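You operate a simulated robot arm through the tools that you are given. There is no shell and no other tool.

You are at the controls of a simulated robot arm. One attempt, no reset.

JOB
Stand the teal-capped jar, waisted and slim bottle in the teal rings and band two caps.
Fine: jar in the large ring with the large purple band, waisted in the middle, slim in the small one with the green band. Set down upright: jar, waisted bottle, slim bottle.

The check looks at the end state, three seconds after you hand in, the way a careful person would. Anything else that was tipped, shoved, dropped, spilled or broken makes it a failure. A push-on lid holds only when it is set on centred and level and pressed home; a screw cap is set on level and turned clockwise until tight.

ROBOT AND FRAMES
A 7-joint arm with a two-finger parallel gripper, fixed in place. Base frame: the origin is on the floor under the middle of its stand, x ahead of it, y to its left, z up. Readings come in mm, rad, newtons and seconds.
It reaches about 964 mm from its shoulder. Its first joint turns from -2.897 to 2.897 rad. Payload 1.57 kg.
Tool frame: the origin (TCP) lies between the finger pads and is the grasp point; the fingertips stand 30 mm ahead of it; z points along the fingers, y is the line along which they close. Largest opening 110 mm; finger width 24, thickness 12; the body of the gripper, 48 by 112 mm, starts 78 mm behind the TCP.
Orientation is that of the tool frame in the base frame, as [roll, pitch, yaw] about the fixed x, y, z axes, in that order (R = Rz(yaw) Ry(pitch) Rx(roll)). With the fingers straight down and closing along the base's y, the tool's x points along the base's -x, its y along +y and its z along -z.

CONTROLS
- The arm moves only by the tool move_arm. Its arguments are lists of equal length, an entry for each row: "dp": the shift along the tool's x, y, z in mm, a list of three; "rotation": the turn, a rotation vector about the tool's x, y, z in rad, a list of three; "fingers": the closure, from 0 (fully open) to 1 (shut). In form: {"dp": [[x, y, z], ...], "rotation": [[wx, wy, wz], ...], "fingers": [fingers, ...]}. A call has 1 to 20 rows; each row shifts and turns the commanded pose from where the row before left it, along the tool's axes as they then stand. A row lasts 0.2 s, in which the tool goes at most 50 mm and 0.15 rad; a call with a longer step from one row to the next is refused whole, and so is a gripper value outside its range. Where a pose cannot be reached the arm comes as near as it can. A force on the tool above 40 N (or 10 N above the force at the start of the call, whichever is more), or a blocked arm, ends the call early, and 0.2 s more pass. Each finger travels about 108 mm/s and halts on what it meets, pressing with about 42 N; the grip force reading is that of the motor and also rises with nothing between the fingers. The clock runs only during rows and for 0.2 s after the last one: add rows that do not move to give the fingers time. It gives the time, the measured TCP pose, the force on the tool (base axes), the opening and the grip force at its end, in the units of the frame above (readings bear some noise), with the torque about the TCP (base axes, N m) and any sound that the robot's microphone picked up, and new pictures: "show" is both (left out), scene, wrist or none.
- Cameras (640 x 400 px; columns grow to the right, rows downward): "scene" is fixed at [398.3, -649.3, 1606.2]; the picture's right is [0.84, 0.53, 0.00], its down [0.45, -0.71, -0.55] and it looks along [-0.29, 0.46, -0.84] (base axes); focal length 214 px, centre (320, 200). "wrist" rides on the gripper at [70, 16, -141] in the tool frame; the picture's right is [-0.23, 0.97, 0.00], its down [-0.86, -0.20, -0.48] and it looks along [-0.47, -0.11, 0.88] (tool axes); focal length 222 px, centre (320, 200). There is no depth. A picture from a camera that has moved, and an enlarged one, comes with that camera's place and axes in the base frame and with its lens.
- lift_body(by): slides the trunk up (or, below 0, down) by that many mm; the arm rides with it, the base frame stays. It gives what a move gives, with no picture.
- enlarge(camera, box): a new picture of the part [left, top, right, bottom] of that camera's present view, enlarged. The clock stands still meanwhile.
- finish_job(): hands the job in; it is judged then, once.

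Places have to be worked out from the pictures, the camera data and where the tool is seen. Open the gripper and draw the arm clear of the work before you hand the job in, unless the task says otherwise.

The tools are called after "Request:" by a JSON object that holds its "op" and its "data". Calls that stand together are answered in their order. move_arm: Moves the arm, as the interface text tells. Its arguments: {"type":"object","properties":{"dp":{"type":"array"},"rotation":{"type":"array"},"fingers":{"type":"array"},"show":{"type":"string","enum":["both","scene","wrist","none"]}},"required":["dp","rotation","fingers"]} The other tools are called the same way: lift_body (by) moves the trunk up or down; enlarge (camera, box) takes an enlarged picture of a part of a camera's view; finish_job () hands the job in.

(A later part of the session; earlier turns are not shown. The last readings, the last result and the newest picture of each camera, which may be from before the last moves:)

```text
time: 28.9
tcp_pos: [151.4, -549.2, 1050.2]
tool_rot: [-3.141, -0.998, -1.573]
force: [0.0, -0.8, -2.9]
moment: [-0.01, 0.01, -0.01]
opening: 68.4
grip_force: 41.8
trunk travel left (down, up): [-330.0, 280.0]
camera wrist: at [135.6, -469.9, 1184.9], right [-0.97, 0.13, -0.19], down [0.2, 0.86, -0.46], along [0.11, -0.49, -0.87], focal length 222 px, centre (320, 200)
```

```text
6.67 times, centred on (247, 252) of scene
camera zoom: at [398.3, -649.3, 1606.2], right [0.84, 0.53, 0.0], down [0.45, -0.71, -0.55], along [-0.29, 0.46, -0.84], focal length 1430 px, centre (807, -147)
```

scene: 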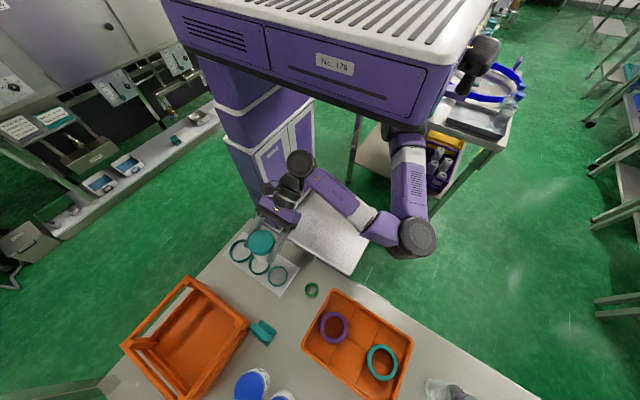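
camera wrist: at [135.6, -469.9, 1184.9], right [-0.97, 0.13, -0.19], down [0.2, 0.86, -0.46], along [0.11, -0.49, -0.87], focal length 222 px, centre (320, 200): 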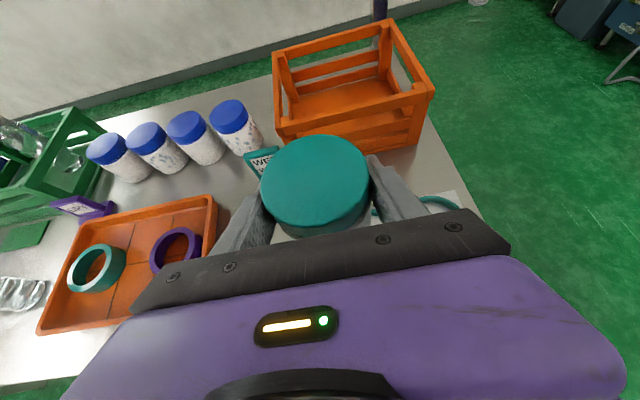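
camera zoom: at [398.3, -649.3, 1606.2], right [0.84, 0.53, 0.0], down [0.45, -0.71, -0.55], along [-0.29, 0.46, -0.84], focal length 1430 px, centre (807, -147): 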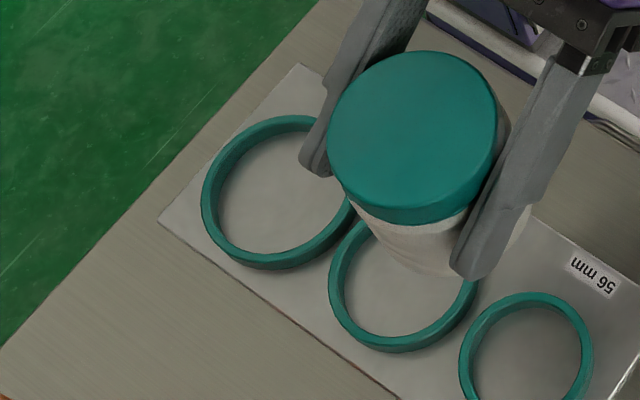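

The scene zoom is sharp enough to servo on. I'll zoom further into the rings to measure their height and inner edges.

Request:
{"op": "enlarge", "data": {"camera": "scene", "box": [262, 260, 294, 280]}}

Request:
{"op": "enlarge", "data": {"camera": "scene", "box": [226, 234, 262, 264]}}

```text
16.00 times, centred on (278, 270) of scene
camera zoom: at [398.3, -649.3, 1606.2], right [0.84, 0.53, 0.0], down [0.45, -0.71, -0.55], along [-0.29, 0.46, -0.84], focal length 3432 px, centre (992, -920)
```

zoom: 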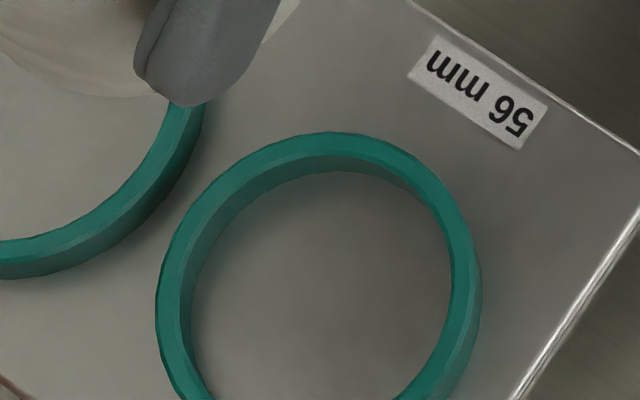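

```text
13.33 times, centred on (244, 249) of scene
camera zoom: at [398.3, -649.3, 1606.2], right [0.84, 0.53, 0.0], down [0.45, -0.71, -0.55], along [-0.29, 0.46, -0.84], focal length 2860 px, centre (1333, -453)
```

zoom: 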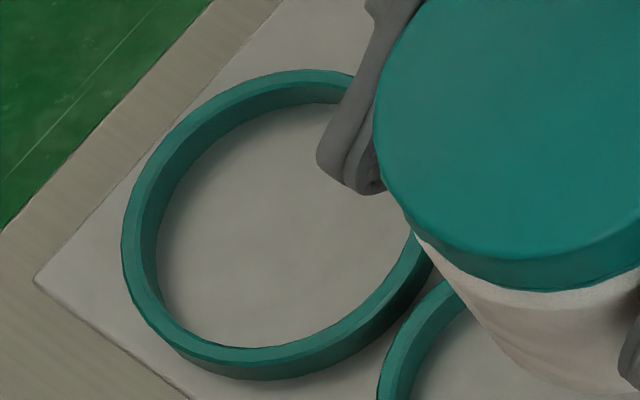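

Ring height and plate height affect the triangulation, so I want a second viewing direction. I'll shift to about (190,-500,990) so ring 1 shows clearly in the wrist view to the right of the fingers.

Request:
{"op": "move_arm", "data": {"dp": [[-25.7, -12.9, -2.9], [-25.7, -12.9, -2.9], [-25.7, -12.9, -2.9], [0, 0, 0], [0, 0, 0]], "rotation": [[0, 0, 0], [0, 0, 0], [0, 0, 0], [0, 0, 0], [0, 0, 0]], "fingers": [1, 1, 1, 1, 1], "show": "wrist"}}

Request:
{"op": "enlarge", "data": {"camera": "wrist", "box": [390, 120, 550, 220]}}

Request:
{"op": "enlarge", "data": {"camera": "scene", "box": [226, 234, 262, 264]}}

```text
time: 30.1
tcp_pos: [191.0, -502.7, 989.5]
tool_rot: [3.14, -0.998, -1.573]
force: [0.0, -0.7, -1.8]
moment: [-0.01, -0.01, 0.0]
opening: 68.4
grip_force: 41.7
trunk travel left (down, up): [-330.0, 280.0]
camera wrist: at [176.3, -422.6, 1125.6], right [-0.97, 0.13, -0.19], down [0.2, 0.86, -0.46], along [0.11, -0.49, -0.87], focal length 222 px, centre (320, 200)
```

wrist: 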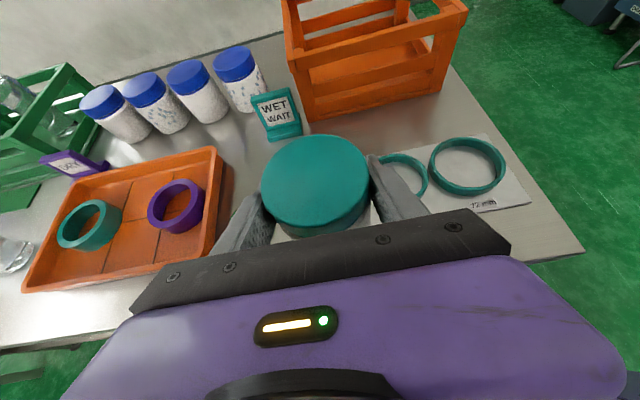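

```text
4.00 times, centred on (470, 170) of wrist
camera zoom: at [176.3, -422.6, 1125.6], right [-0.97, 0.13, -0.19], down [0.2, 0.86, -0.46], along [0.11, -0.49, -0.87], focal length 888 px, centre (-280, 320)
```

zoom: 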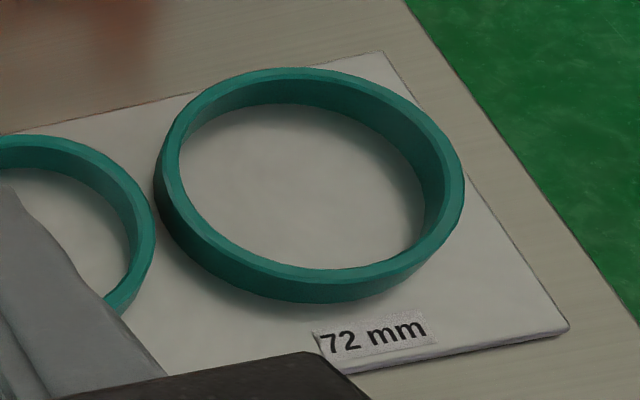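

```text
13.33 times, centred on (244, 249) of scene
camera zoom: at [398.3, -649.3, 1606.2], right [0.84, 0.53, 0.0], down [0.45, -0.71, -0.55], along [-0.29, 0.46, -0.84], focal length 2860 px, centre (1333, -453)
```

zoom: 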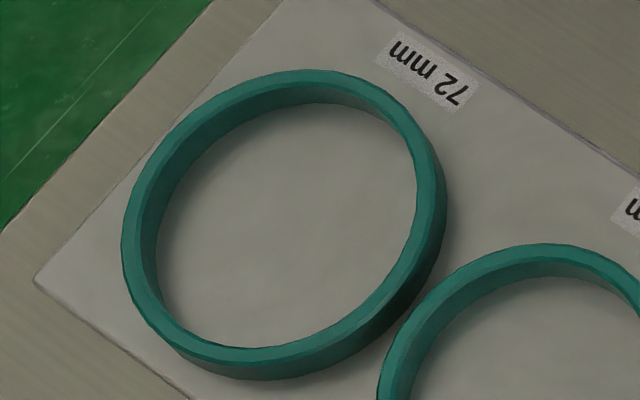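

These views put ring 1's top near (21,-573, z ≈ 876), with an outer diameter of about 82 mm. I'll check exactly how the jar sits in the hand before moving it over.

Request:
{"op": "enlarge", "data": {"camera": "wrist", "box": [240, 120, 400, 240]}}

Request:
{"op": "enlarge", "data": {"camera": "scene", "box": [250, 215, 310, 265]}}

```text
3.33 times, centred on (320, 180) of wrist
camera zoom: at [176.3, -422.6, 1125.6], right [-0.97, 0.13, -0.19], down [0.2, 0.86, -0.46], along [0.11, -0.49, -0.87], focal length 740 px, centre (320, 267)
```

zoom: 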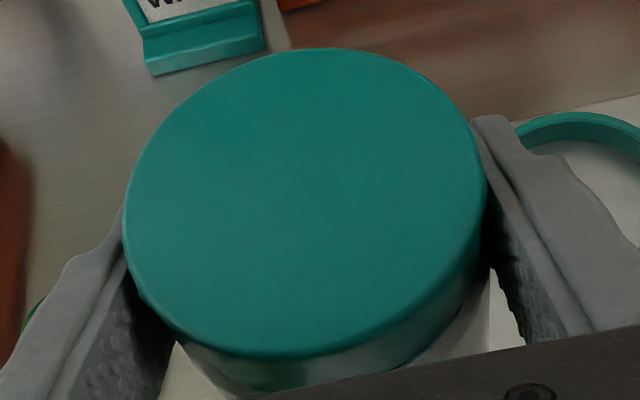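

```text
8.00 times, centred on (280, 240) of scene
camera zoom: at [398.3, -649.3, 1606.2], right [0.84, 0.53, 0.0], down [0.45, -0.71, -0.55], along [-0.29, 0.46, -0.84], focal length 1716 px, centre (640, -120)
```

zoom: 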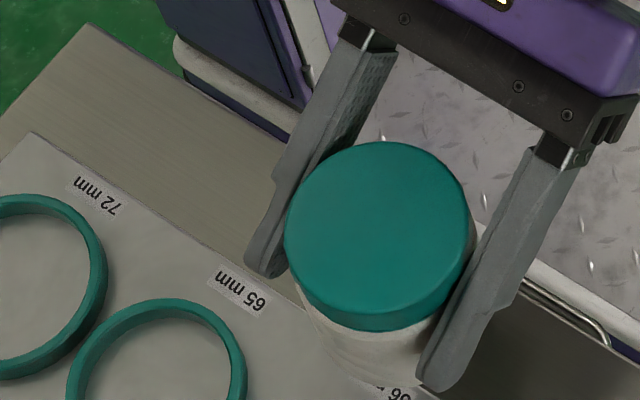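

The jar axis is about (+0.6,+1.4) mm from the TCP. I'll move it over ring 1, aiming for its axis at (20,-573.5), and hover about 12 mm above the ring.

Request:
{"op": "move_arm", "data": {"dp": [[0.3, 28.6, 14.1], [0.3, 28.6, 14.1], [0.3, 28.6, 14.1], [0.3, 28.6, 14.1], [0.3, 28.6, 14.1], [0.3, 28.6, 14.1], [0, 0, 0], [0, 0, 0]], "rotation": [[0, 0, 0], [0, 0, 0], [0, 0, 0], [0, 0, 0], [0, 0, 0], [0, 0, 0], [0, 0, 0], [0, 0, 0]], "fingers": [1, 1, 1, 1, 1, 1, 1, 1], "show": "both"}}

Request:
{"op": "enlarge", "data": {"camera": "scene", "box": [222, 222, 270, 262]}}

```text
time: 31.9
tcp_pos: [18.0, -573.0, 948.4]
tool_rot: [-3.14, -0.998, -1.575]
force: [0.3, 0.4, -3.0]
moment: [-0.02, -0.05, 0.01]
opening: 68.5
grip_force: 41.9
trunk travel left (down, up): [-330.0, 280.0]
camera wrist: at [2.8, -493.7, 1083.1], right [-0.97, 0.13, -0.19], down [0.2, 0.86, -0.46], along [0.11, -0.49, -0.87], focal length 222 px, centre (320, 200)
```

scene: 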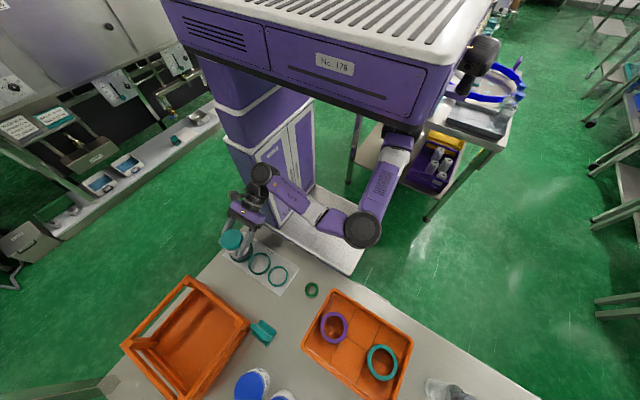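
wrist: 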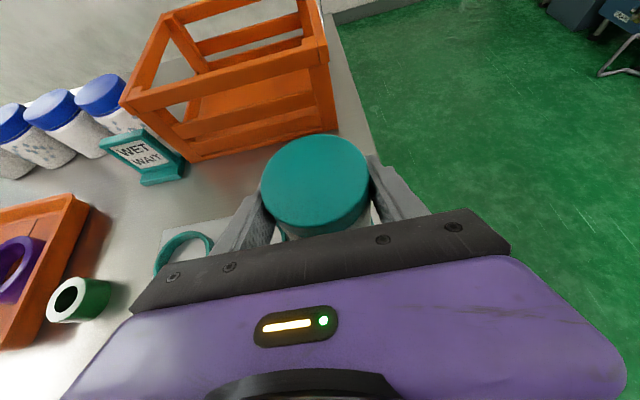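

```text
10.00 times, centred on (246, 242) of scene
camera zoom: at [398.3, -649.3, 1606.2], right [0.84, 0.53, 0.0], down [0.45, -0.71, -0.55], along [-0.29, 0.46, -0.84], focal length 2145 px, centre (1060, -220)
```

zoom: 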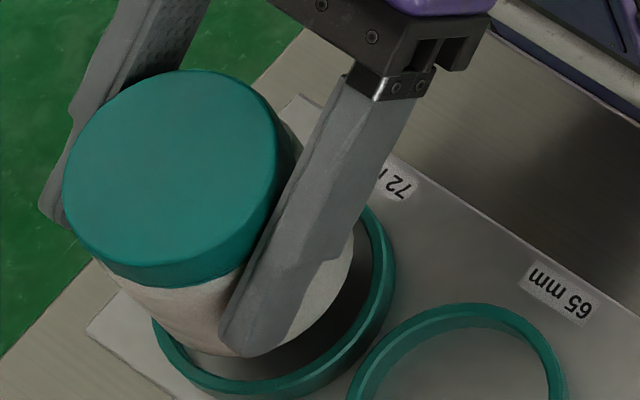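

The scene view shows the jar's base over ring 1 at about (18.3,-571.6), with the ring centre slightly toward +x and -y of it. I'll shift by (+2.2,-1.2) and come down 12 mm.

Request:
{"op": "move_arm", "data": {"dp": [[-4.7, -1.1, 3.75], [-4.7, -1.1, 3.75], [0, 0, 0], [0, 0, 0]], "rotation": [[0, 0, 0], [0, 0, 0], [0, 0, 0], [0, 0, 0]], "fingers": [1, 1, 1, 1], "show": "none"}}

Request:
{"op": "enlarge", "data": {"camera": "scene", "box": [226, 232, 262, 262]}}

```text
time: 32.9
tcp_pos: [22.0, -575.2, 935.9]
tool_rot: [-3.142, -0.998, -1.573]
force: [-0.8, 0.0, -2.4]
moment: [0.0, -0.03, 0.03]
opening: 68.4
grip_force: 41.8
trunk travel left (down, up): [-330.0, 280.0]
```

```text
13.33 times, centred on (244, 247) of scene
camera zoom: at [398.3, -649.3, 1606.2], right [0.84, 0.53, 0.0], down [0.45, -0.71, -0.55], along [-0.29, 0.46, -0.84], focal length 2860 px, centre (1333, -427)
```

zoom: 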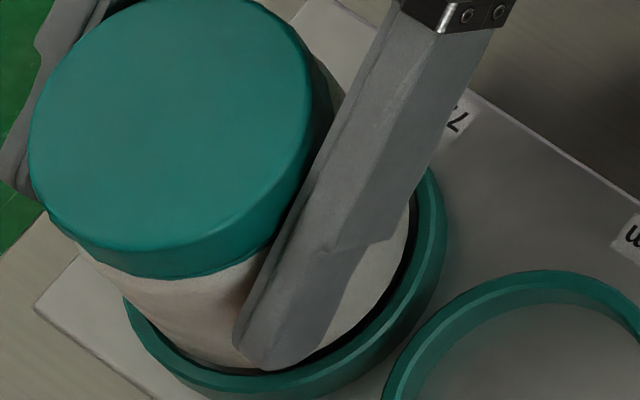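

The jar's base looks to be just inside the ring's inner edge all round. I'll nudge by -1 mm in x and lower 6 mm while watching the force.

Request:
{"op": "move_arm", "data": {"dp": [[-2.6, 1, 1.5], [-2.6, 0, 1.5], [0, 0, 0], [0, 0, 0]], "rotation": [[0, 0, 0], [0, 0, 0], [0, 0, 0], [0, 0, 0]], "fingers": [1, 1, 1, 1], "show": "none"}}

Request:
{"op": "enlarge", "data": {"camera": "scene", "box": [232, 244, 256, 264]}}

```text
time: 33.9
tcp_pos: [21.0, -576.1, 928.9]
tool_rot: [3.141, -0.997, -1.575]
force: [0.1, 0.2, -2.5]
moment: [0.01, 0.01, 0.02]
opening: 68.1
grip_force: 42.1
trunk travel left (down, up): [-330.0, 280.0]
```

```text
16.00 times, centred on (244, 254) of scene
camera zoom: at [398.3, -649.3, 1606.2], right [0.84, 0.53, 0.0], down [0.45, -0.71, -0.55], along [-0.29, 0.46, -0.84], focal length 3432 px, centre (1536, -664)
```

zoom: 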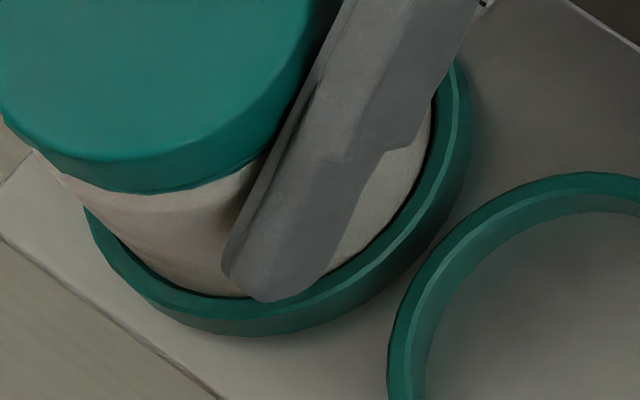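

There's no contact force and the base is already below the ring's rim. I'll keep lowering in small steps until it touches the plate.

Request:
{"op": "move_arm", "data": {"dp": [[-2.5, 0, 1.6], [-2.5, 0, 1.6], [0, 0, 0], [0, 0, 0]], "rotation": [[0, 0, 0], [0, 0, 0], [0, 0, 0], [0, 0, 0]], "fingers": [1, 1, 1, 1], "show": "none"}}

Request:
{"op": "enlarge", "data": {"camera": "scene", "box": [232, 244, 256, 264]}}

```text
time: 34.9
tcp_pos: [20.8, -576.5, 924.4]
tool_rot: [3.14, -0.998, -1.575]
force: [1.0, 1.1, -2.4]
moment: [0.07, -0.02, 0.01]
opening: 68.4
grip_force: 41.5
trunk travel left (down, up): [-330.0, 280.0]
```

```text
16.00 times, centred on (244, 254) of scene
camera zoom: at [398.3, -649.3, 1606.2], right [0.84, 0.53, 0.0], down [0.45, -0.71, -0.55], along [-0.29, 0.46, -0.84], focal length 3432 px, centre (1536, -664)
```

zoom: 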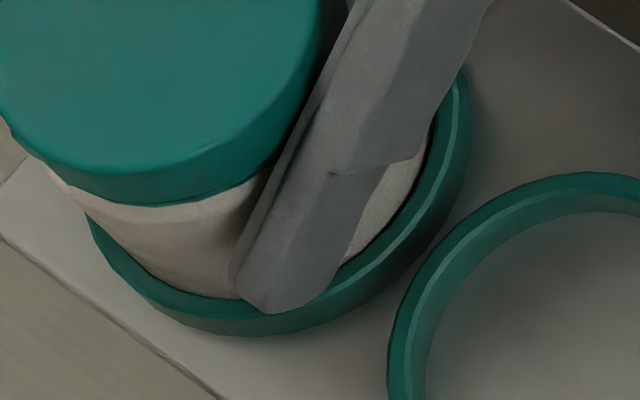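

The visible gap is about 2 mm on the right and nearly zero on the -y side, and there's a slight +y force. I'll shift the jar by (-0.5,+1.3) and lower another 3 mm.

Request:
{"op": "move_arm", "data": {"dp": [[-0.7, 0.5, -1.1], [-2.5, 0, 1.6], [0, 0, 0], [0, 0, 0]], "rotation": [[0, 0, 0], [0, 0, 0], [0, 0, 0], [0, 0, 0]], "fingers": [1, 1, 1, 1], "show": "none"}}

Request:
{"op": "enlarge", "data": {"camera": "scene", "box": [232, 244, 256, 264]}}

```text
time: 35.9
tcp_pos: [20.1, -576.4, 921.1]
tool_rot: [3.14, -1.0, -1.574]
force: [-0.7, 1.5, 3.6]
moment: [-0.09, -0.03, -0.01]
opening: 68.3
grip_force: 42.1
trunk travel left (down, up): [-330.0, 280.0]
```

```text
16.00 times, centred on (244, 254) of scene
camera zoom: at [398.3, -649.3, 1606.2], right [0.84, 0.53, 0.0], down [0.45, -0.71, -0.55], along [-0.29, 0.46, -0.84], focal length 3432 px, centre (1536, -664)
```

zoom: 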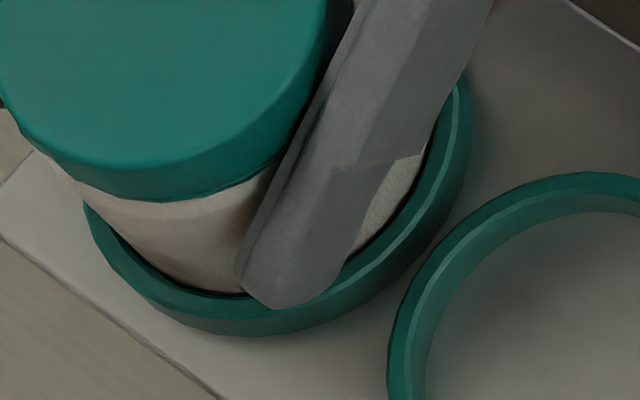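

The vertical force rose by about 6 N at z ≈ 921, so the jar is resting on the plate inside the ring. I'll open the fingers gently.

Request:
{"op": "move_arm", "data": {"dp": [[0, 0, 0], [0, 0, 0], [0, 0, 0], [0, 0, 0]], "rotation": [[0, 0, 0], [0, 0, 0], [0, 0, 0], [0, 0, 0]], "fingers": [0.36, 0.3, 0.25, 0.2], "show": "both"}}

Request:
{"op": "enlarge", "data": {"camera": "scene", "box": [222, 229, 270, 269]}}

```text
time: 36.9
tcp_pos: [19.4, -575.0, 920.6]
tool_rot: [-3.142, -0.999, -1.574]
force: [0.3, 0.0, 0.0]
moment: [-0.01, 0.0, -0.03]
opening: 88.3
grip_force: 0.0
trunk travel left (down, up): [-330.0, 280.0]
camera wrist: at [4.5, -494.4, 1056.0], right [-0.97, 0.13, -0.19], down [0.2, 0.86, -0.46], along [0.11, -0.49, -0.87], focal length 222 px, centre (320, 200)
```

scene: 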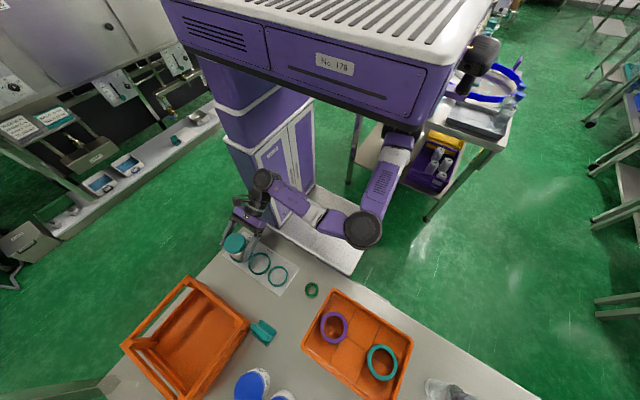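
wrist: 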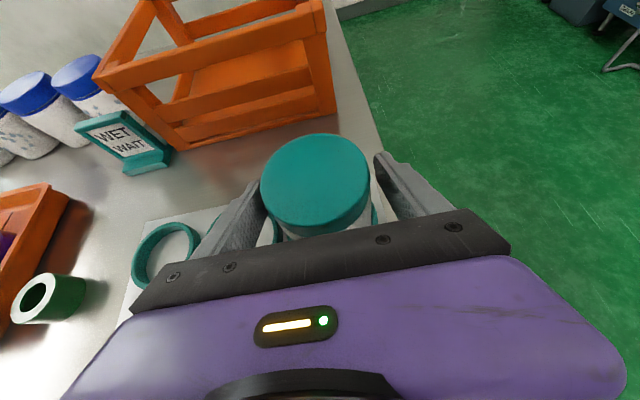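

```text
10.00 times, centred on (246, 249) of scene
camera zoom: at [398.3, -649.3, 1606.2], right [0.84, 0.53, 0.0], down [0.45, -0.71, -0.55], along [-0.29, 0.46, -0.84], focal length 2145 px, centre (1060, -290)
```

zoom: 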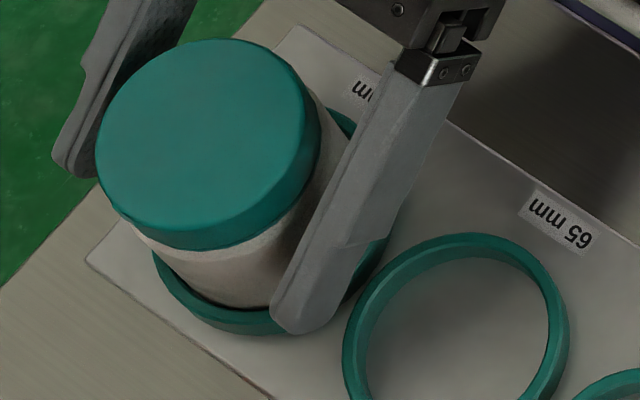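

The jar stands in ring 1 and the tool is free. I'll rise straight up off the jar and bring the tool back to vertical for band handling.

Request:
{"op": "move_arm", "data": {"dp": [[27.3, 0, -17.6], [27.3, 0, -17.6], [27.3, 0, -17.6], [27.3, 0, -17.6], [0, 0, 0], [0, 0, 0], [0, 0, 0], [0, 0, 0], [0, 0, 0], [0, 0, 0], [0, 0, 0], [0, 0, 0]], "rotation": [[0, 0, 0], [0, 0, 0], [0, 0, 0], [0, 0, 0], [0, -0.1426, 0], [0, -0.1426, 0], [0, -0.1426, 0], [0, -0.1426, 0], [0, -0.1426, 0], [0, -0.1426, 0], [0, -0.1426, 0], [0, 0, 0]], "fingers": [0.2, 0.2, 0.2, 0.2, 0.2, 0.2, 0.2, 0.2, 0.2, 0.2, 0.2, 0.2]}}

```text
time: 39.5
tcp_pos: [21.3, -574.1, 1049.3]
tool_rot: [-3.141, 0.0, -1.573]
force: [-0.4, -1.9, -0.5]
moment: [-0.01, -0.02, 0.01]
opening: 88.0
grip_force: 0.1
trunk travel left (down, up): [-330.0, 280.0]
camera wrist: at [4.4, -644.8, 1191.4], right [-0.97, 0.23, 0.0], down [0.2, 0.85, 0.48], along [0.11, 0.47, -0.88], focal length 222 px, centre (320, 200)
```

scene: 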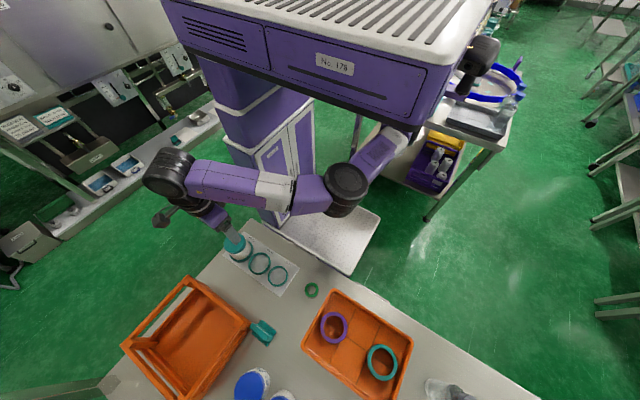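
wrist: 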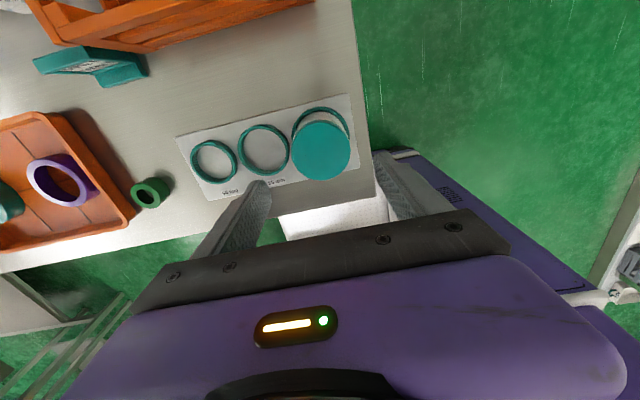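

From here there's a good overhead view of the jar in ring 1 and the other rings. I'll zoom to measure them.

Request:
{"op": "enlarge", "data": {"camera": "wrist", "box": [260, 90, 380, 195]}}

Request:
{"op": "enlarge", "data": {"camera": "wrist", "box": [170, 105, 310, 205]}}

Request:
{"op": "enlarge", "data": {"camera": "wrist", "box": [0, 100, 190, 260]}}

```text
3.81 times, centred on (320, 142) of wrist
camera zoom: at [4.4, -644.8, 1191.4], right [-0.97, 0.23, 0.0], down [0.2, 0.85, 0.48], along [0.11, 0.47, -0.88], focal length 846 px, centre (320, 419)
```

zoom: 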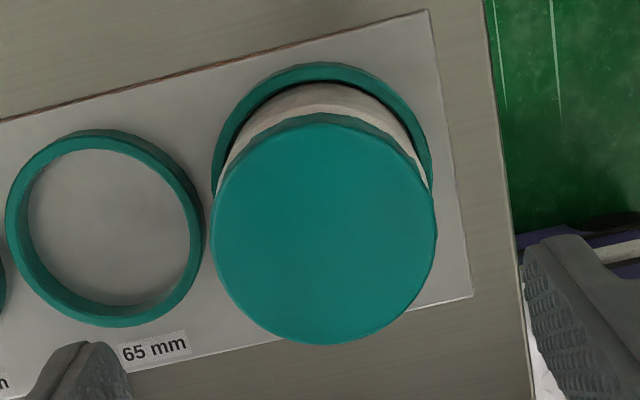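

```text
4.00 times, centred on (240, 155) of wrist
camera zoom: at [4.4, -644.8, 1191.4], right [-0.97, 0.23, 0.0], down [0.2, 0.85, 0.48], along [0.11, 0.47, -0.88], focal length 888 px, centre (640, 380)
```

zoom: 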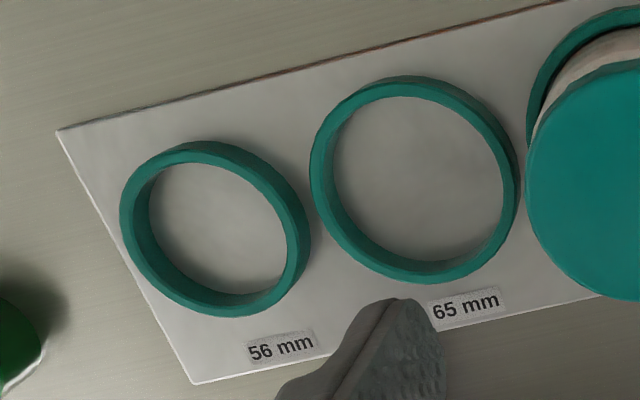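

```text
2.50 times, centred on (95, 180) of wrist
camera zoom: at [4.4, -644.8, 1191.4], right [-0.97, 0.23, 0.0], down [0.2, 0.85, 0.48], along [0.11, 0.47, -0.88], focal length 555 px, centre (882, 250)
```

zoom: 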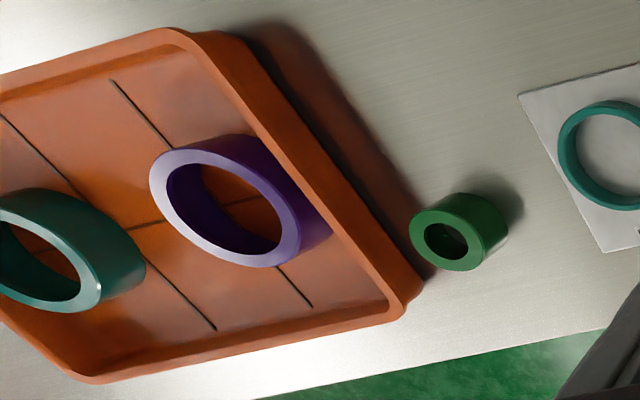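

The jar is seated well: cap centre ≈ (20.3,-573.3). Ring 2 is at about (105,-573.6) and ring 3 at about (184.4,-573.7). Next is the purple band near (415,-602), so I'll turn the wrist so the fingers close along y and move above the tray.

Request:
{"op": "move_arm", "data": {"dp": [[0, 0, 0], [0, 0, 0], [0, 0, 0], [0, 0, 0], [0, 0, 0], [0, 0, 0], [0, 0, 0], [0, 0, 0], [0, 0, 0], [0, 0, 0], [0, 0, 0], [-42, -3, 3.2], [-42, -3, 3.2], [-42, -3, 3.2], [-42, -3, 3.2], [-42, -3, 3.2], [-42, -3, 3.2], [-42, -3, 3.2], [-42, -3, 3.2], [0, 0, 0]], "rotation": [[0, 0, 0.1428], [0, 0, 0.1428], [0, 0, 0.1428], [0, 0, 0.1428], [0, 0, 0.1428], [0, 0, 0.1428], [0, 0, 0.1428], [0, 0, 0.1428], [0, 0, 0.1428], [0, 0, 0.1428], [0, 0, 0.1428], [0, 0, 0], [0, 0, 0], [0, 0, 0], [0, 0, 0], [0, 0, 0], [0, 0, 0], [0, 0, 0], [0, 0, 0], [0, 0, 0]], "fingers": [0.1, 0.1, 0.1, 0.1, 0.1, 0.1, 0.1, 0.1, 0.1, 0.1, 0.1, 0.1, 0.1, 0.1, 0.1, 0.1, 0.1, 0.1, 0.1, 0.1]}}

```text
time: 43.7
tcp_pos: [356.3, -600.9, 1025.0]
tool_rot: [-3.14, 0.0, 3.137]
force: [-0.1, -0.3, 0.6]
moment: [-0.02, 0.01, 0.03]
opening: 99.1
grip_force: 0.1
trunk travel left (down, up): [-330.0, 280.0]
camera wrist: at [287.8, -584.6, 1166.3], right [0.23, 0.97, 0.0], down [0.85, -0.2, 0.48], along [0.47, -0.11, -0.88], focal length 222 px, centre (320, 200)
```

scene: 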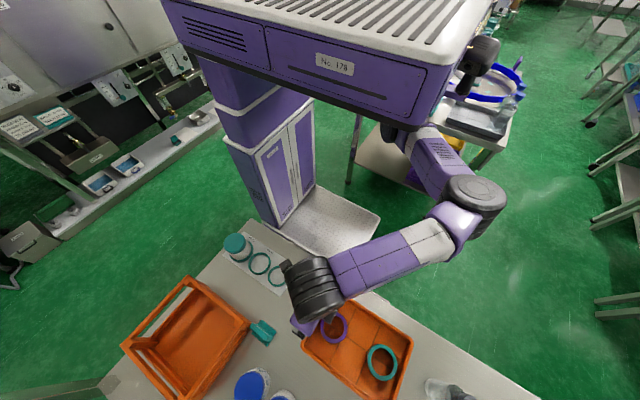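
wrist: 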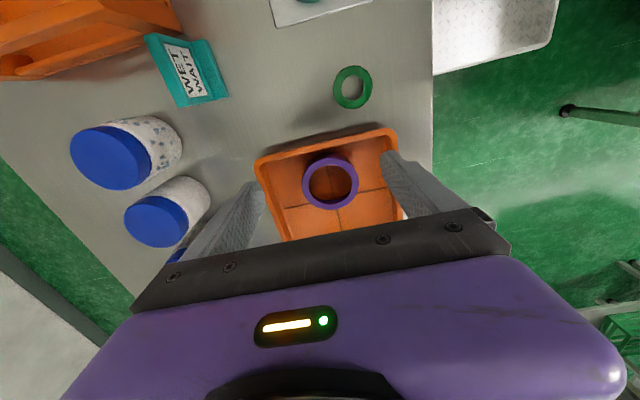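

Both bands are in view, so I'll zoom in on each to check their shape and position.

Request:
{"op": "enlarge", "data": {"camera": "wrist", "box": [280, 140, 380, 220]}}

Request:
{"op": "enlarge", "data": {"camera": "wrist", "box": [320, 55, 384, 119]}}

Request:
{"op": "enlarge", "data": {"camera": "wrist", "box": [240, 110, 440, 240]}}

```text
5.00 times, centred on (330, 180) of wrist
camera zoom: at [287.8, -584.6, 1166.3], right [0.23, 0.97, 0.0], down [0.85, -0.2, 0.48], along [0.47, -0.11, -0.88], focal length 1111 px, centre (270, 300)
```

zoom: 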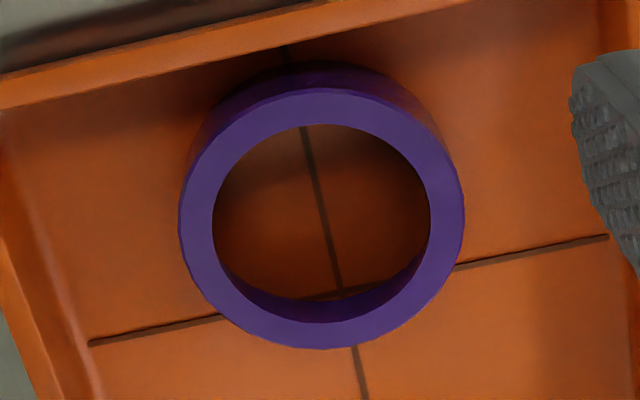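

```text
6.25 times, centred on (352, 87) of wrist
camera zoom: at [287.8, -584.6, 1166.3], right [0.23, 0.97, 0.0], down [0.85, -0.2, 0.48], along [0.47, -0.11, -0.88], focal length 1388 px, centre (120, 906)
```

zoom: 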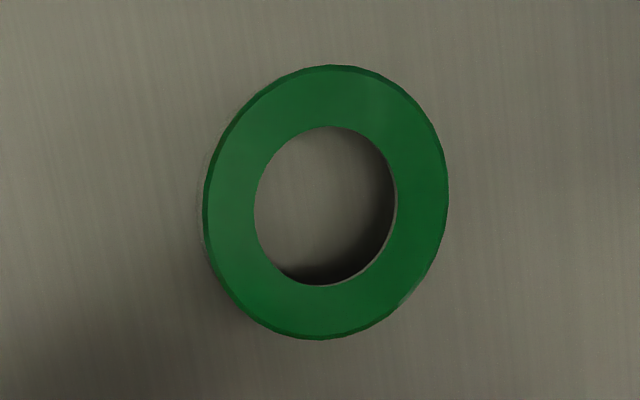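

```text
3.08 times, centred on (340, 175) of wrist
camera zoom: at [287.8, -584.6, 1166.3], right [0.23, 0.97, 0.0], down [0.85, -0.2, 0.48], along [0.47, -0.11, -0.88], focal length 684 px, centre (258, 277)
```

zoom: 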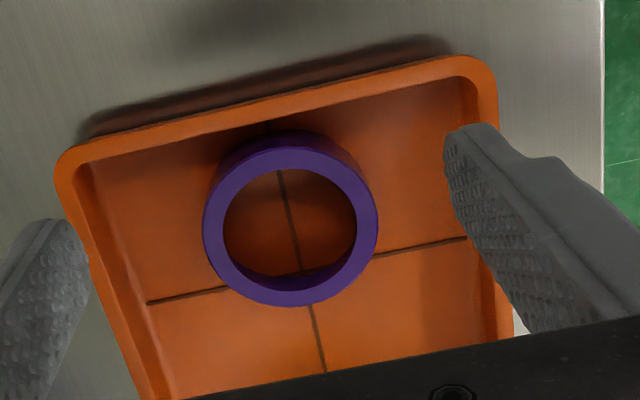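

The purple band's top is at about (414.8,-601.4,890), with an outer diameter of about 78 and a thin top lip over a recessed bore. I'll move directly over it at z ≈ 965 to check alignment.

Request:
{"op": "move_arm", "data": {"dp": [[-29.3, -0.25, 30], [-29.3, -0.25, 30], [0, 0, 0], [0, 0, 0]], "rotation": [[0, 0, 0], [0, 0, 0], [0, 0, 0], [0, 0, 0]], "fingers": [0.1, 0.1, 0.1, 0.1], "show": "wrist"}}

Request:
{"op": "enlarge", "data": {"camera": "wrist", "box": [220, 110, 420, 235]}}

```text
time: 44.7
tcp_pos: [416.2, -599.1, 965.4]
tool_rot: [3.142, 0.0, 3.136]
force: [-0.1, -0.3, 0.9]
moment: [-0.03, 0.01, -0.04]
opening: 99.3
grip_force: 0.0
trunk travel left (down, up): [-330.0, 280.0]
camera wrist: at [346.8, -583.5, 1105.6], right [0.23, 0.97, 0.0], down [0.85, -0.2, 0.48], along [0.47, -0.11, -0.88], focal length 222 px, centre (320, 200)
```

wrist: 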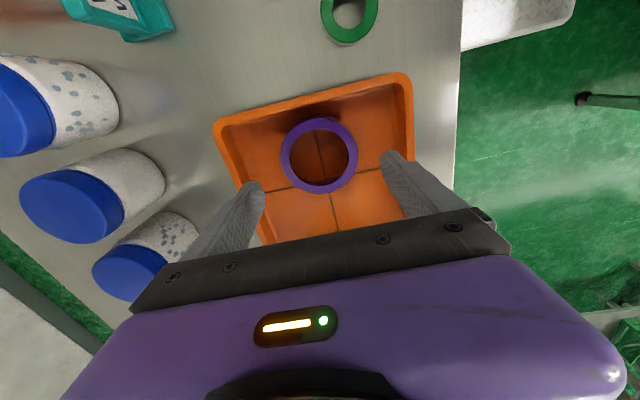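

```text
3.20 times, centred on (320, 172) of wrist
camera zoom: at [346.8, -583.5, 1105.6], right [0.23, 0.97, 0.0], down [0.85, -0.2, 0.48], along [0.47, -0.11, -0.88], focal length 711 px, centre (320, 288)
```

zoom: 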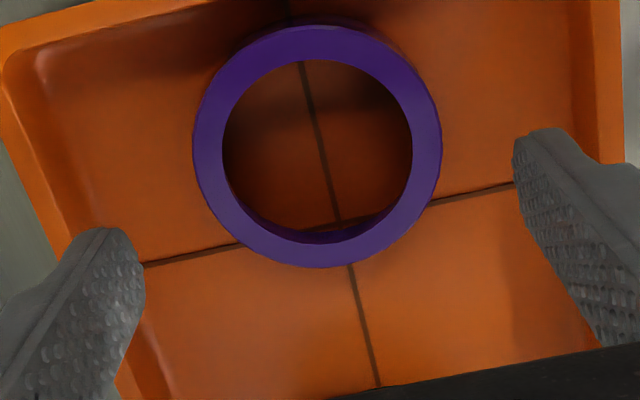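

The band is about (-1.6,-1.2) mm from the TCP. I'll correct and descend so the fingertips stop about 7 mm above the tray floor, then close.

Request:
{"op": "move_arm", "data": {"dp": [[1.6, -1.2, 20], [0, 0, 22], [0, 0, 21], [0, 0, 0], [0, 0, 0], [0, 0, 0], [0, 0, 0], [0, 0, 0]], "rotation": [[0, 0, 0], [0, 0, 0], [0, 0, 0], [0, 0, 0], [0, 0, 0], [0, 0, 0], [0, 0, 0], [0, 0, 0]], "fingers": [0.1, 0.1, 0.1, 0.1, 0.2, 0.3, 1, 1], "show": "wrist"}}

Request:
{"op": "enlarge", "data": {"camera": "wrist", "box": [220, 110, 420, 235]}}

```text
time: 46.5
tcp_pos: [413.1, -600.4, 901.7]
tool_rot: [-3.141, -0.001, 3.138]
force: [-1.5, -0.8, -0.1]
moment: [-0.01, 0.03, 0.01]
opening: 80.5
grip_force: 42.2
trunk travel left (down, up): [-330.0, 280.0]
camera wrist: at [343.9, -585.2, 1042.9], right [0.23, 0.97, 0.0], down [0.85, -0.2, 0.48], along [0.47, -0.11, -0.88], focal length 222 px, centre (320, 200)
```

wrist: 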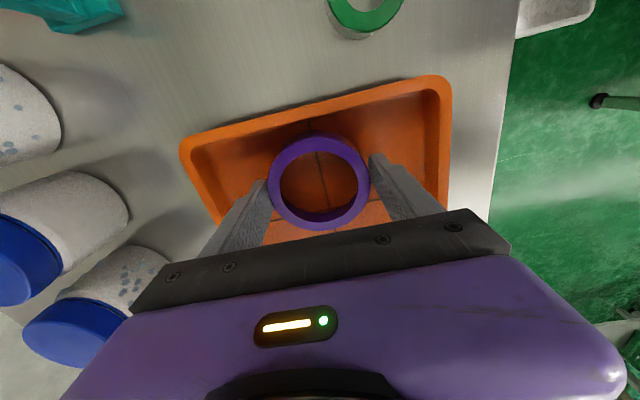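

```text
3.20 times, centred on (320, 172) of wrist
camera zoom: at [343.9, -585.2, 1042.9], right [0.23, 0.97, 0.0], down [0.85, -0.2, 0.48], along [0.47, -0.11, -0.88], focal length 711 px, centre (320, 288)
```

zoom: 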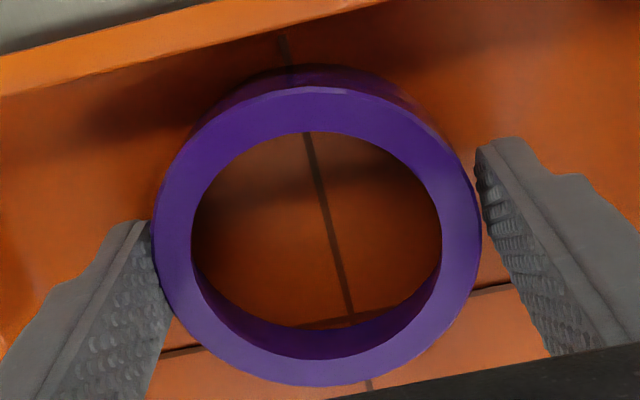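

The band is gripped at 80.5 mm. I'll lift it out and carry it to hover above the jar.

Request:
{"op": "move_arm", "data": {"dp": [[0, 0, -15], [0, 0, -30], [0, 0, -35], [0, 0, -35], [43.8, 3, 0], [43.8, 3, 0], [43.8, 3, 0], [43.8, 3, 0], [43.8, 3, 0], [43.8, 3, 0], [43.8, 3, 0], [43.8, 3, 0], [43.8, 3, 0], [0, 0, 0], [0, 0, 0]], "rotation": [[0, 0, 0], [0, 0, 0], [0, 0, 0], [0, 0, 0], [0, 0, 0], [0, 0, 0], [0, 0, 0], [0, 0, 0], [0, 0, 0], [0, 0, 0], [0, 0, 0], [0, 0, 0], [0, 0, 0], [0, 0, 0], [0, 0, 0]], "fingers": [1, 1, 1, 1, 1, 1, 1, 1, 1, 1, 1, 1, 1, 1, 1]}}

Request:
{"op": "enlarge", "data": {"camera": "wrist", "box": [220, 110, 420, 235]}}

Request:
{"op": "enlarge", "data": {"camera": "scene", "box": [206, 212, 266, 262]}}

```text
time: 49.7
tcp_pos: [18.9, -574.0, 1018.0]
tool_rot: [-3.141, 0.001, 3.139]
force: [-0.3, 0.6, 0.0]
moment: [0.0, -0.01, -0.01]
opening: 80.1
grip_force: 42.3
trunk travel left (down, up): [-330.0, 280.0]
camera wrist: at [-51.6, -558.0, 1158.7], right [0.23, 0.97, 0.0], down [0.85, -0.2, 0.48], along [0.47, -0.11, -0.88], focal length 222 px, centre (320, 200)
```

scene: 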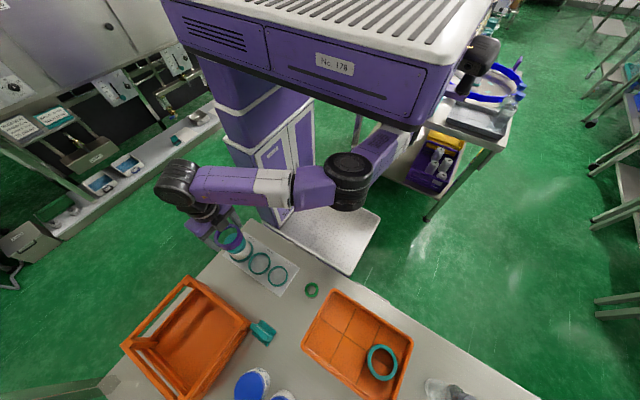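
wrist: 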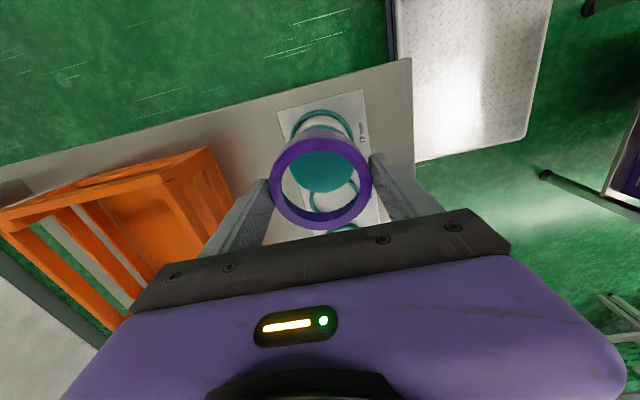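

```text
3.20 times, centred on (320, 172) of wrist
camera zoom: at [-51.6, -558.0, 1158.7], right [0.23, 0.97, 0.0], down [0.85, -0.2, 0.48], along [0.47, -0.11, -0.88], focal length 711 px, centre (320, 288)
```

zoom: 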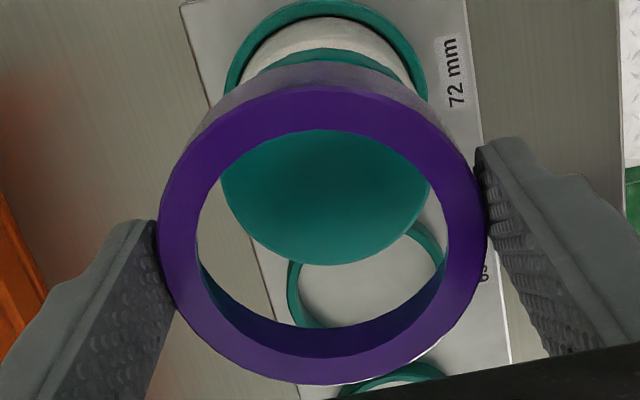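

```text
8.00 times, centred on (236, 237) of scene
camera zoom: at [398.3, -649.3, 1606.2], right [0.84, 0.53, 0.0], down [0.45, -0.71, -0.55], along [-0.29, 0.46, -0.84], focal length 1716 px, centre (992, -96)
```

zoom: 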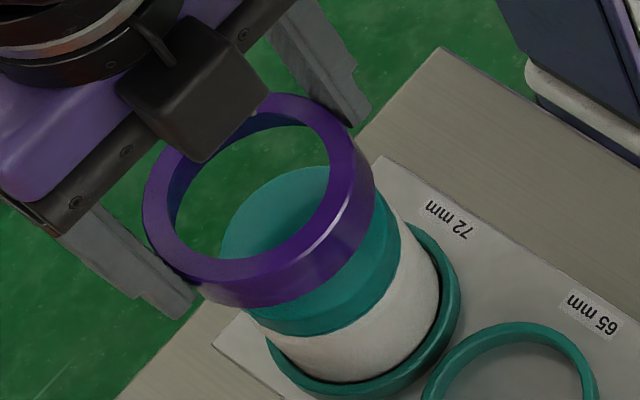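

The band is over the cap. I'll lower to just above the cap and shift about (+1.5,+0.8), then compare band and cap at close range.

Request:
{"op": "move_arm", "data": {"dp": [[-1.5, 0.8, 15], [0, 0, 14], [0, 0, 0], [0, 0, 0]], "rotation": [[0, 0, 0], [0, 0, 0], [0, 0, 0], [0, 0, 0]], "fingers": [1, 1, 1, 1], "show": "none"}}

Request:
{"op": "enlarge", "data": {"camera": "wrist", "box": [240, 110, 400, 235]}}

Request:
{"op": "enlarge", "data": {"camera": "scene", "box": [216, 222, 256, 257]}}

```text
time: 50.7
tcp_pos: [18.7, -571.5, 987.1]
tool_rot: [3.141, 0.001, 3.139]
force: [0.0, 0.1, 0.0]
moment: [-0.01, -0.01, 0.03]
opening: 80.0
grip_force: 42.2
trunk travel left (down, up): [-330.0, 280.0]
```

```text
3.20 times, centred on (320, 172) of wrist
camera zoom: at [-49.8, -556.4, 1129.1], right [0.23, 0.97, 0.0], down [0.85, -0.2, 0.48], along [0.47, -0.11, -0.88], focal length 711 px, centre (320, 288)
```

zoom: 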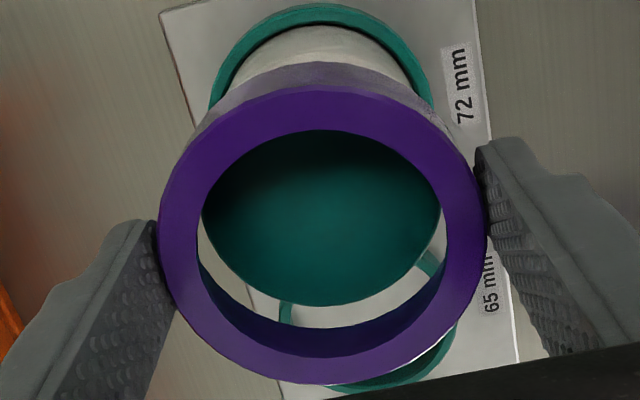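

```text
11.43 times, centred on (236, 240) of scene
camera zoom: at [398.3, -649.3, 1606.2], right [0.84, 0.53, 0.0], down [0.45, -0.71, -0.55], along [-0.29, 0.46, -0.84], focal length 2451 px, centre (1280, -251)
```

zoom: 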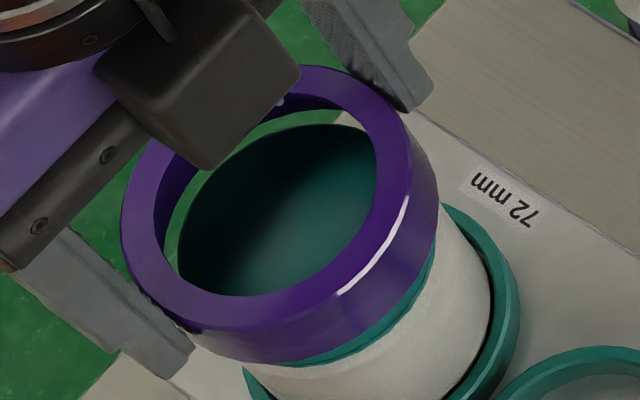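

The views put the cap top at about z = 948 and the cap roughly 1.5 mm toward -x from the band. I'll correct and lower 6 mm, watching for contact.

Request:
{"op": "move_arm", "data": {"dp": [[1.5, 0, 3], [0, 0, 3], [0, 0, 0], [0, 0, 0]], "rotation": [[0, 0, 0], [0, 0, 0], [0, 0, 0], [0, 0, 0]], "fingers": [1, 1, 1, 1], "show": "none"}}

Request:
{"op": "enlarge", "data": {"camera": "wrist", "box": [260, 120, 380, 235]}}

Request:
{"op": "enlarge", "data": {"camera": "scene", "box": [218, 224, 258, 259]}}

```text
time: 51.7
tcp_pos: [19.2, -571.8, 981.8]
tool_rot: [-3.142, 0.001, 3.139]
force: [-0.9, -0.2, -1.1]
moment: [-0.02, -0.01, 0.0]
opening: 79.8
grip_force: 41.3
trunk travel left (down, up): [-330.0, 280.0]
```

```text
3.48 times, centred on (320, 178) of wrist
camera zoom: at [-50.1, -556.6, 1123.6], right [0.23, 0.97, 0.0], down [0.85, -0.2, 0.48], along [0.47, -0.11, -0.88], focal length 773 px, centre (320, 278)
```

zoom: 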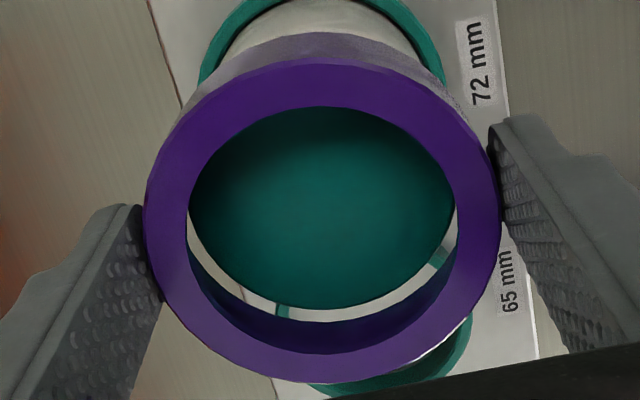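

```text
11.43 times, centred on (238, 242) of scene
camera zoom: at [398.3, -649.3, 1606.2], right [0.84, 0.53, 0.0], down [0.45, -0.71, -0.55], along [-0.29, 0.46, -0.84], focal length 2451 px, centre (1257, -274)
```

zoom: 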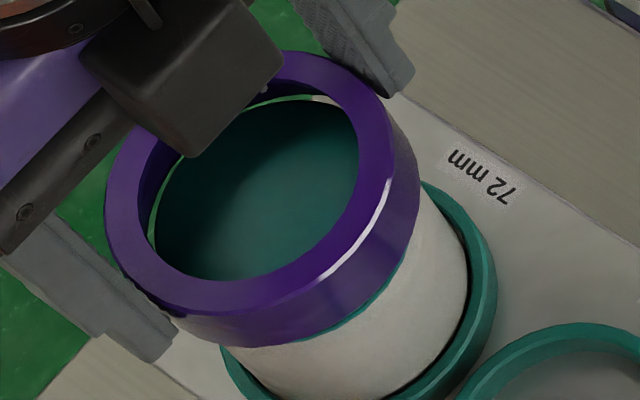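

Both views now agree that the cap is about 3 mm toward -x of the band, with its top at about z = 948. I'll lift slightly, shift -3 mm and come down gently.

Request:
{"op": "move_arm", "data": {"dp": [[0, 0, -3], [3, 0.3, 0], [0, 0, 2], [0, 0, 2], [0, 0, 2], [0, 0, 0], [0, 0, 0]], "rotation": [[0, 0, 0], [0, 0, 0], [0, 0, 0], [0, 0, 0], [0, 0, 0], [0, 0, 0], [0, 0, 0]], "fingers": [1, 1, 1, 1, 1, 1, 1], "show": "none"}}

Request:
{"op": "enlarge", "data": {"camera": "wrist", "box": [260, 120, 380, 235]}}

Request:
{"op": "enlarge", "data": {"camera": "scene", "box": [218, 224, 258, 259]}}

```text
time: 53.3
tcp_pos: [17.6, -572.8, 979.2]
tool_rot: [-3.14, -0.001, 3.138]
force: [1.1, 0.2, 0.3]
moment: [0.02, -0.01, -0.03]
opening: 79.7
grip_force: 42.0
trunk travel left (down, up): [-330.0, 280.0]
```

```text
3.48 times, centred on (320, 178) of wrist
camera zoom: at [-52.9, -556.0, 1120.3], right [0.23, 0.97, 0.0], down [0.85, -0.2, 0.48], along [0.47, -0.11, -0.88], focal length 773 px, centre (320, 278)
```

zoom: 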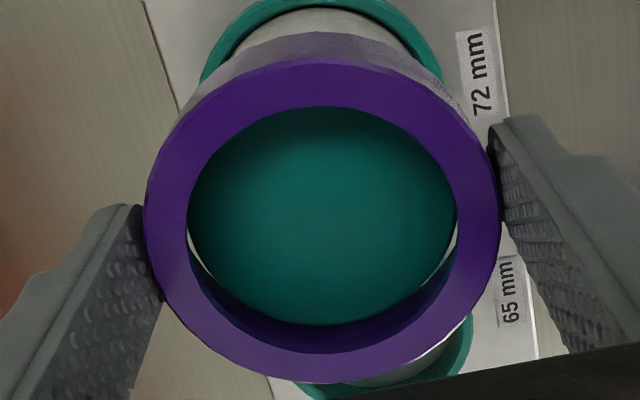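

```text
11.43 times, centred on (238, 242) of scene
camera zoom: at [398.3, -649.3, 1606.2], right [0.84, 0.53, 0.0], down [0.45, -0.71, -0.55], along [-0.29, 0.46, -0.84], focal length 2451 px, centre (1257, -274)
```

zoom: 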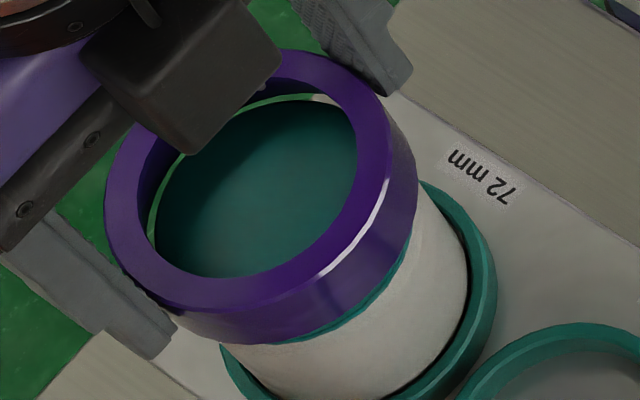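

The wrist view now shows the cap centred in the band with equal slivers of light on both sides, and there's no contact force yet. I'll lower further in small steps.

Request:
{"op": "move_arm", "data": {"dp": [[0, 0, 2], [0, 0, 2], [0, 0, 0], [0, 0, 0]], "rotation": [[0, 0, 0], [0, 0, 0], [0, 0, 0], [0, 0, 0]], "fingers": [1, 1, 1, 1], "show": "none"}}

Request:
{"op": "enlarge", "data": {"camera": "wrist", "box": [260, 120, 380, 235]}}

Request:
{"op": "enlarge", "data": {"camera": "scene", "box": [218, 224, 258, 259]}}

```text
time: 54.3
tcp_pos: [16.3, -571.3, 974.2]
tool_rot: [3.141, 0.0, 3.138]
force: [-1.0, 0.6, -0.5]
moment: [-0.02, -0.01, -0.02]
opening: 79.9
grip_force: 41.9
trunk travel left (down, up): [-330.0, 280.0]
```

```text
3.48 times, centred on (320, 178) of wrist
camera zoom: at [-52.7, -555.9, 1116.3], right [0.23, 0.97, 0.0], down [0.85, -0.2, 0.48], along [0.47, -0.11, -0.88], focal length 773 px, centre (320, 278)
```

zoom: 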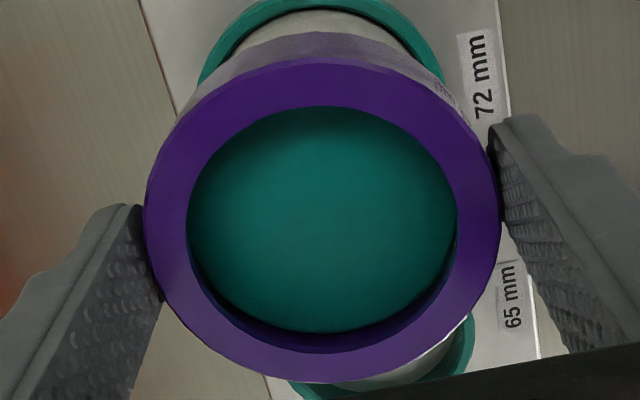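

```text
11.43 times, centred on (238, 242) of scene
camera zoom: at [398.3, -649.3, 1606.2], right [0.84, 0.53, 0.0], down [0.45, -0.71, -0.55], along [-0.29, 0.46, -0.84], focal length 2451 px, centre (1257, -274)
```

zoom: 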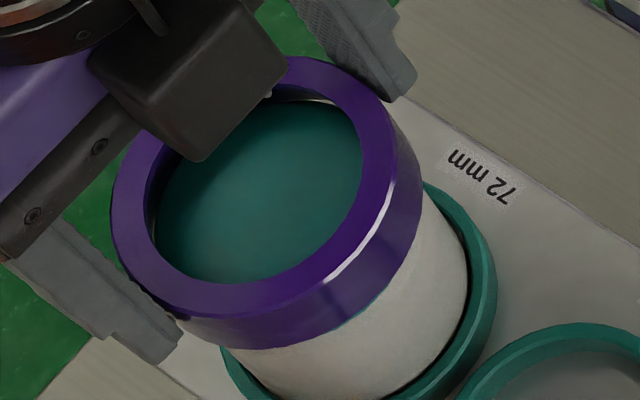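

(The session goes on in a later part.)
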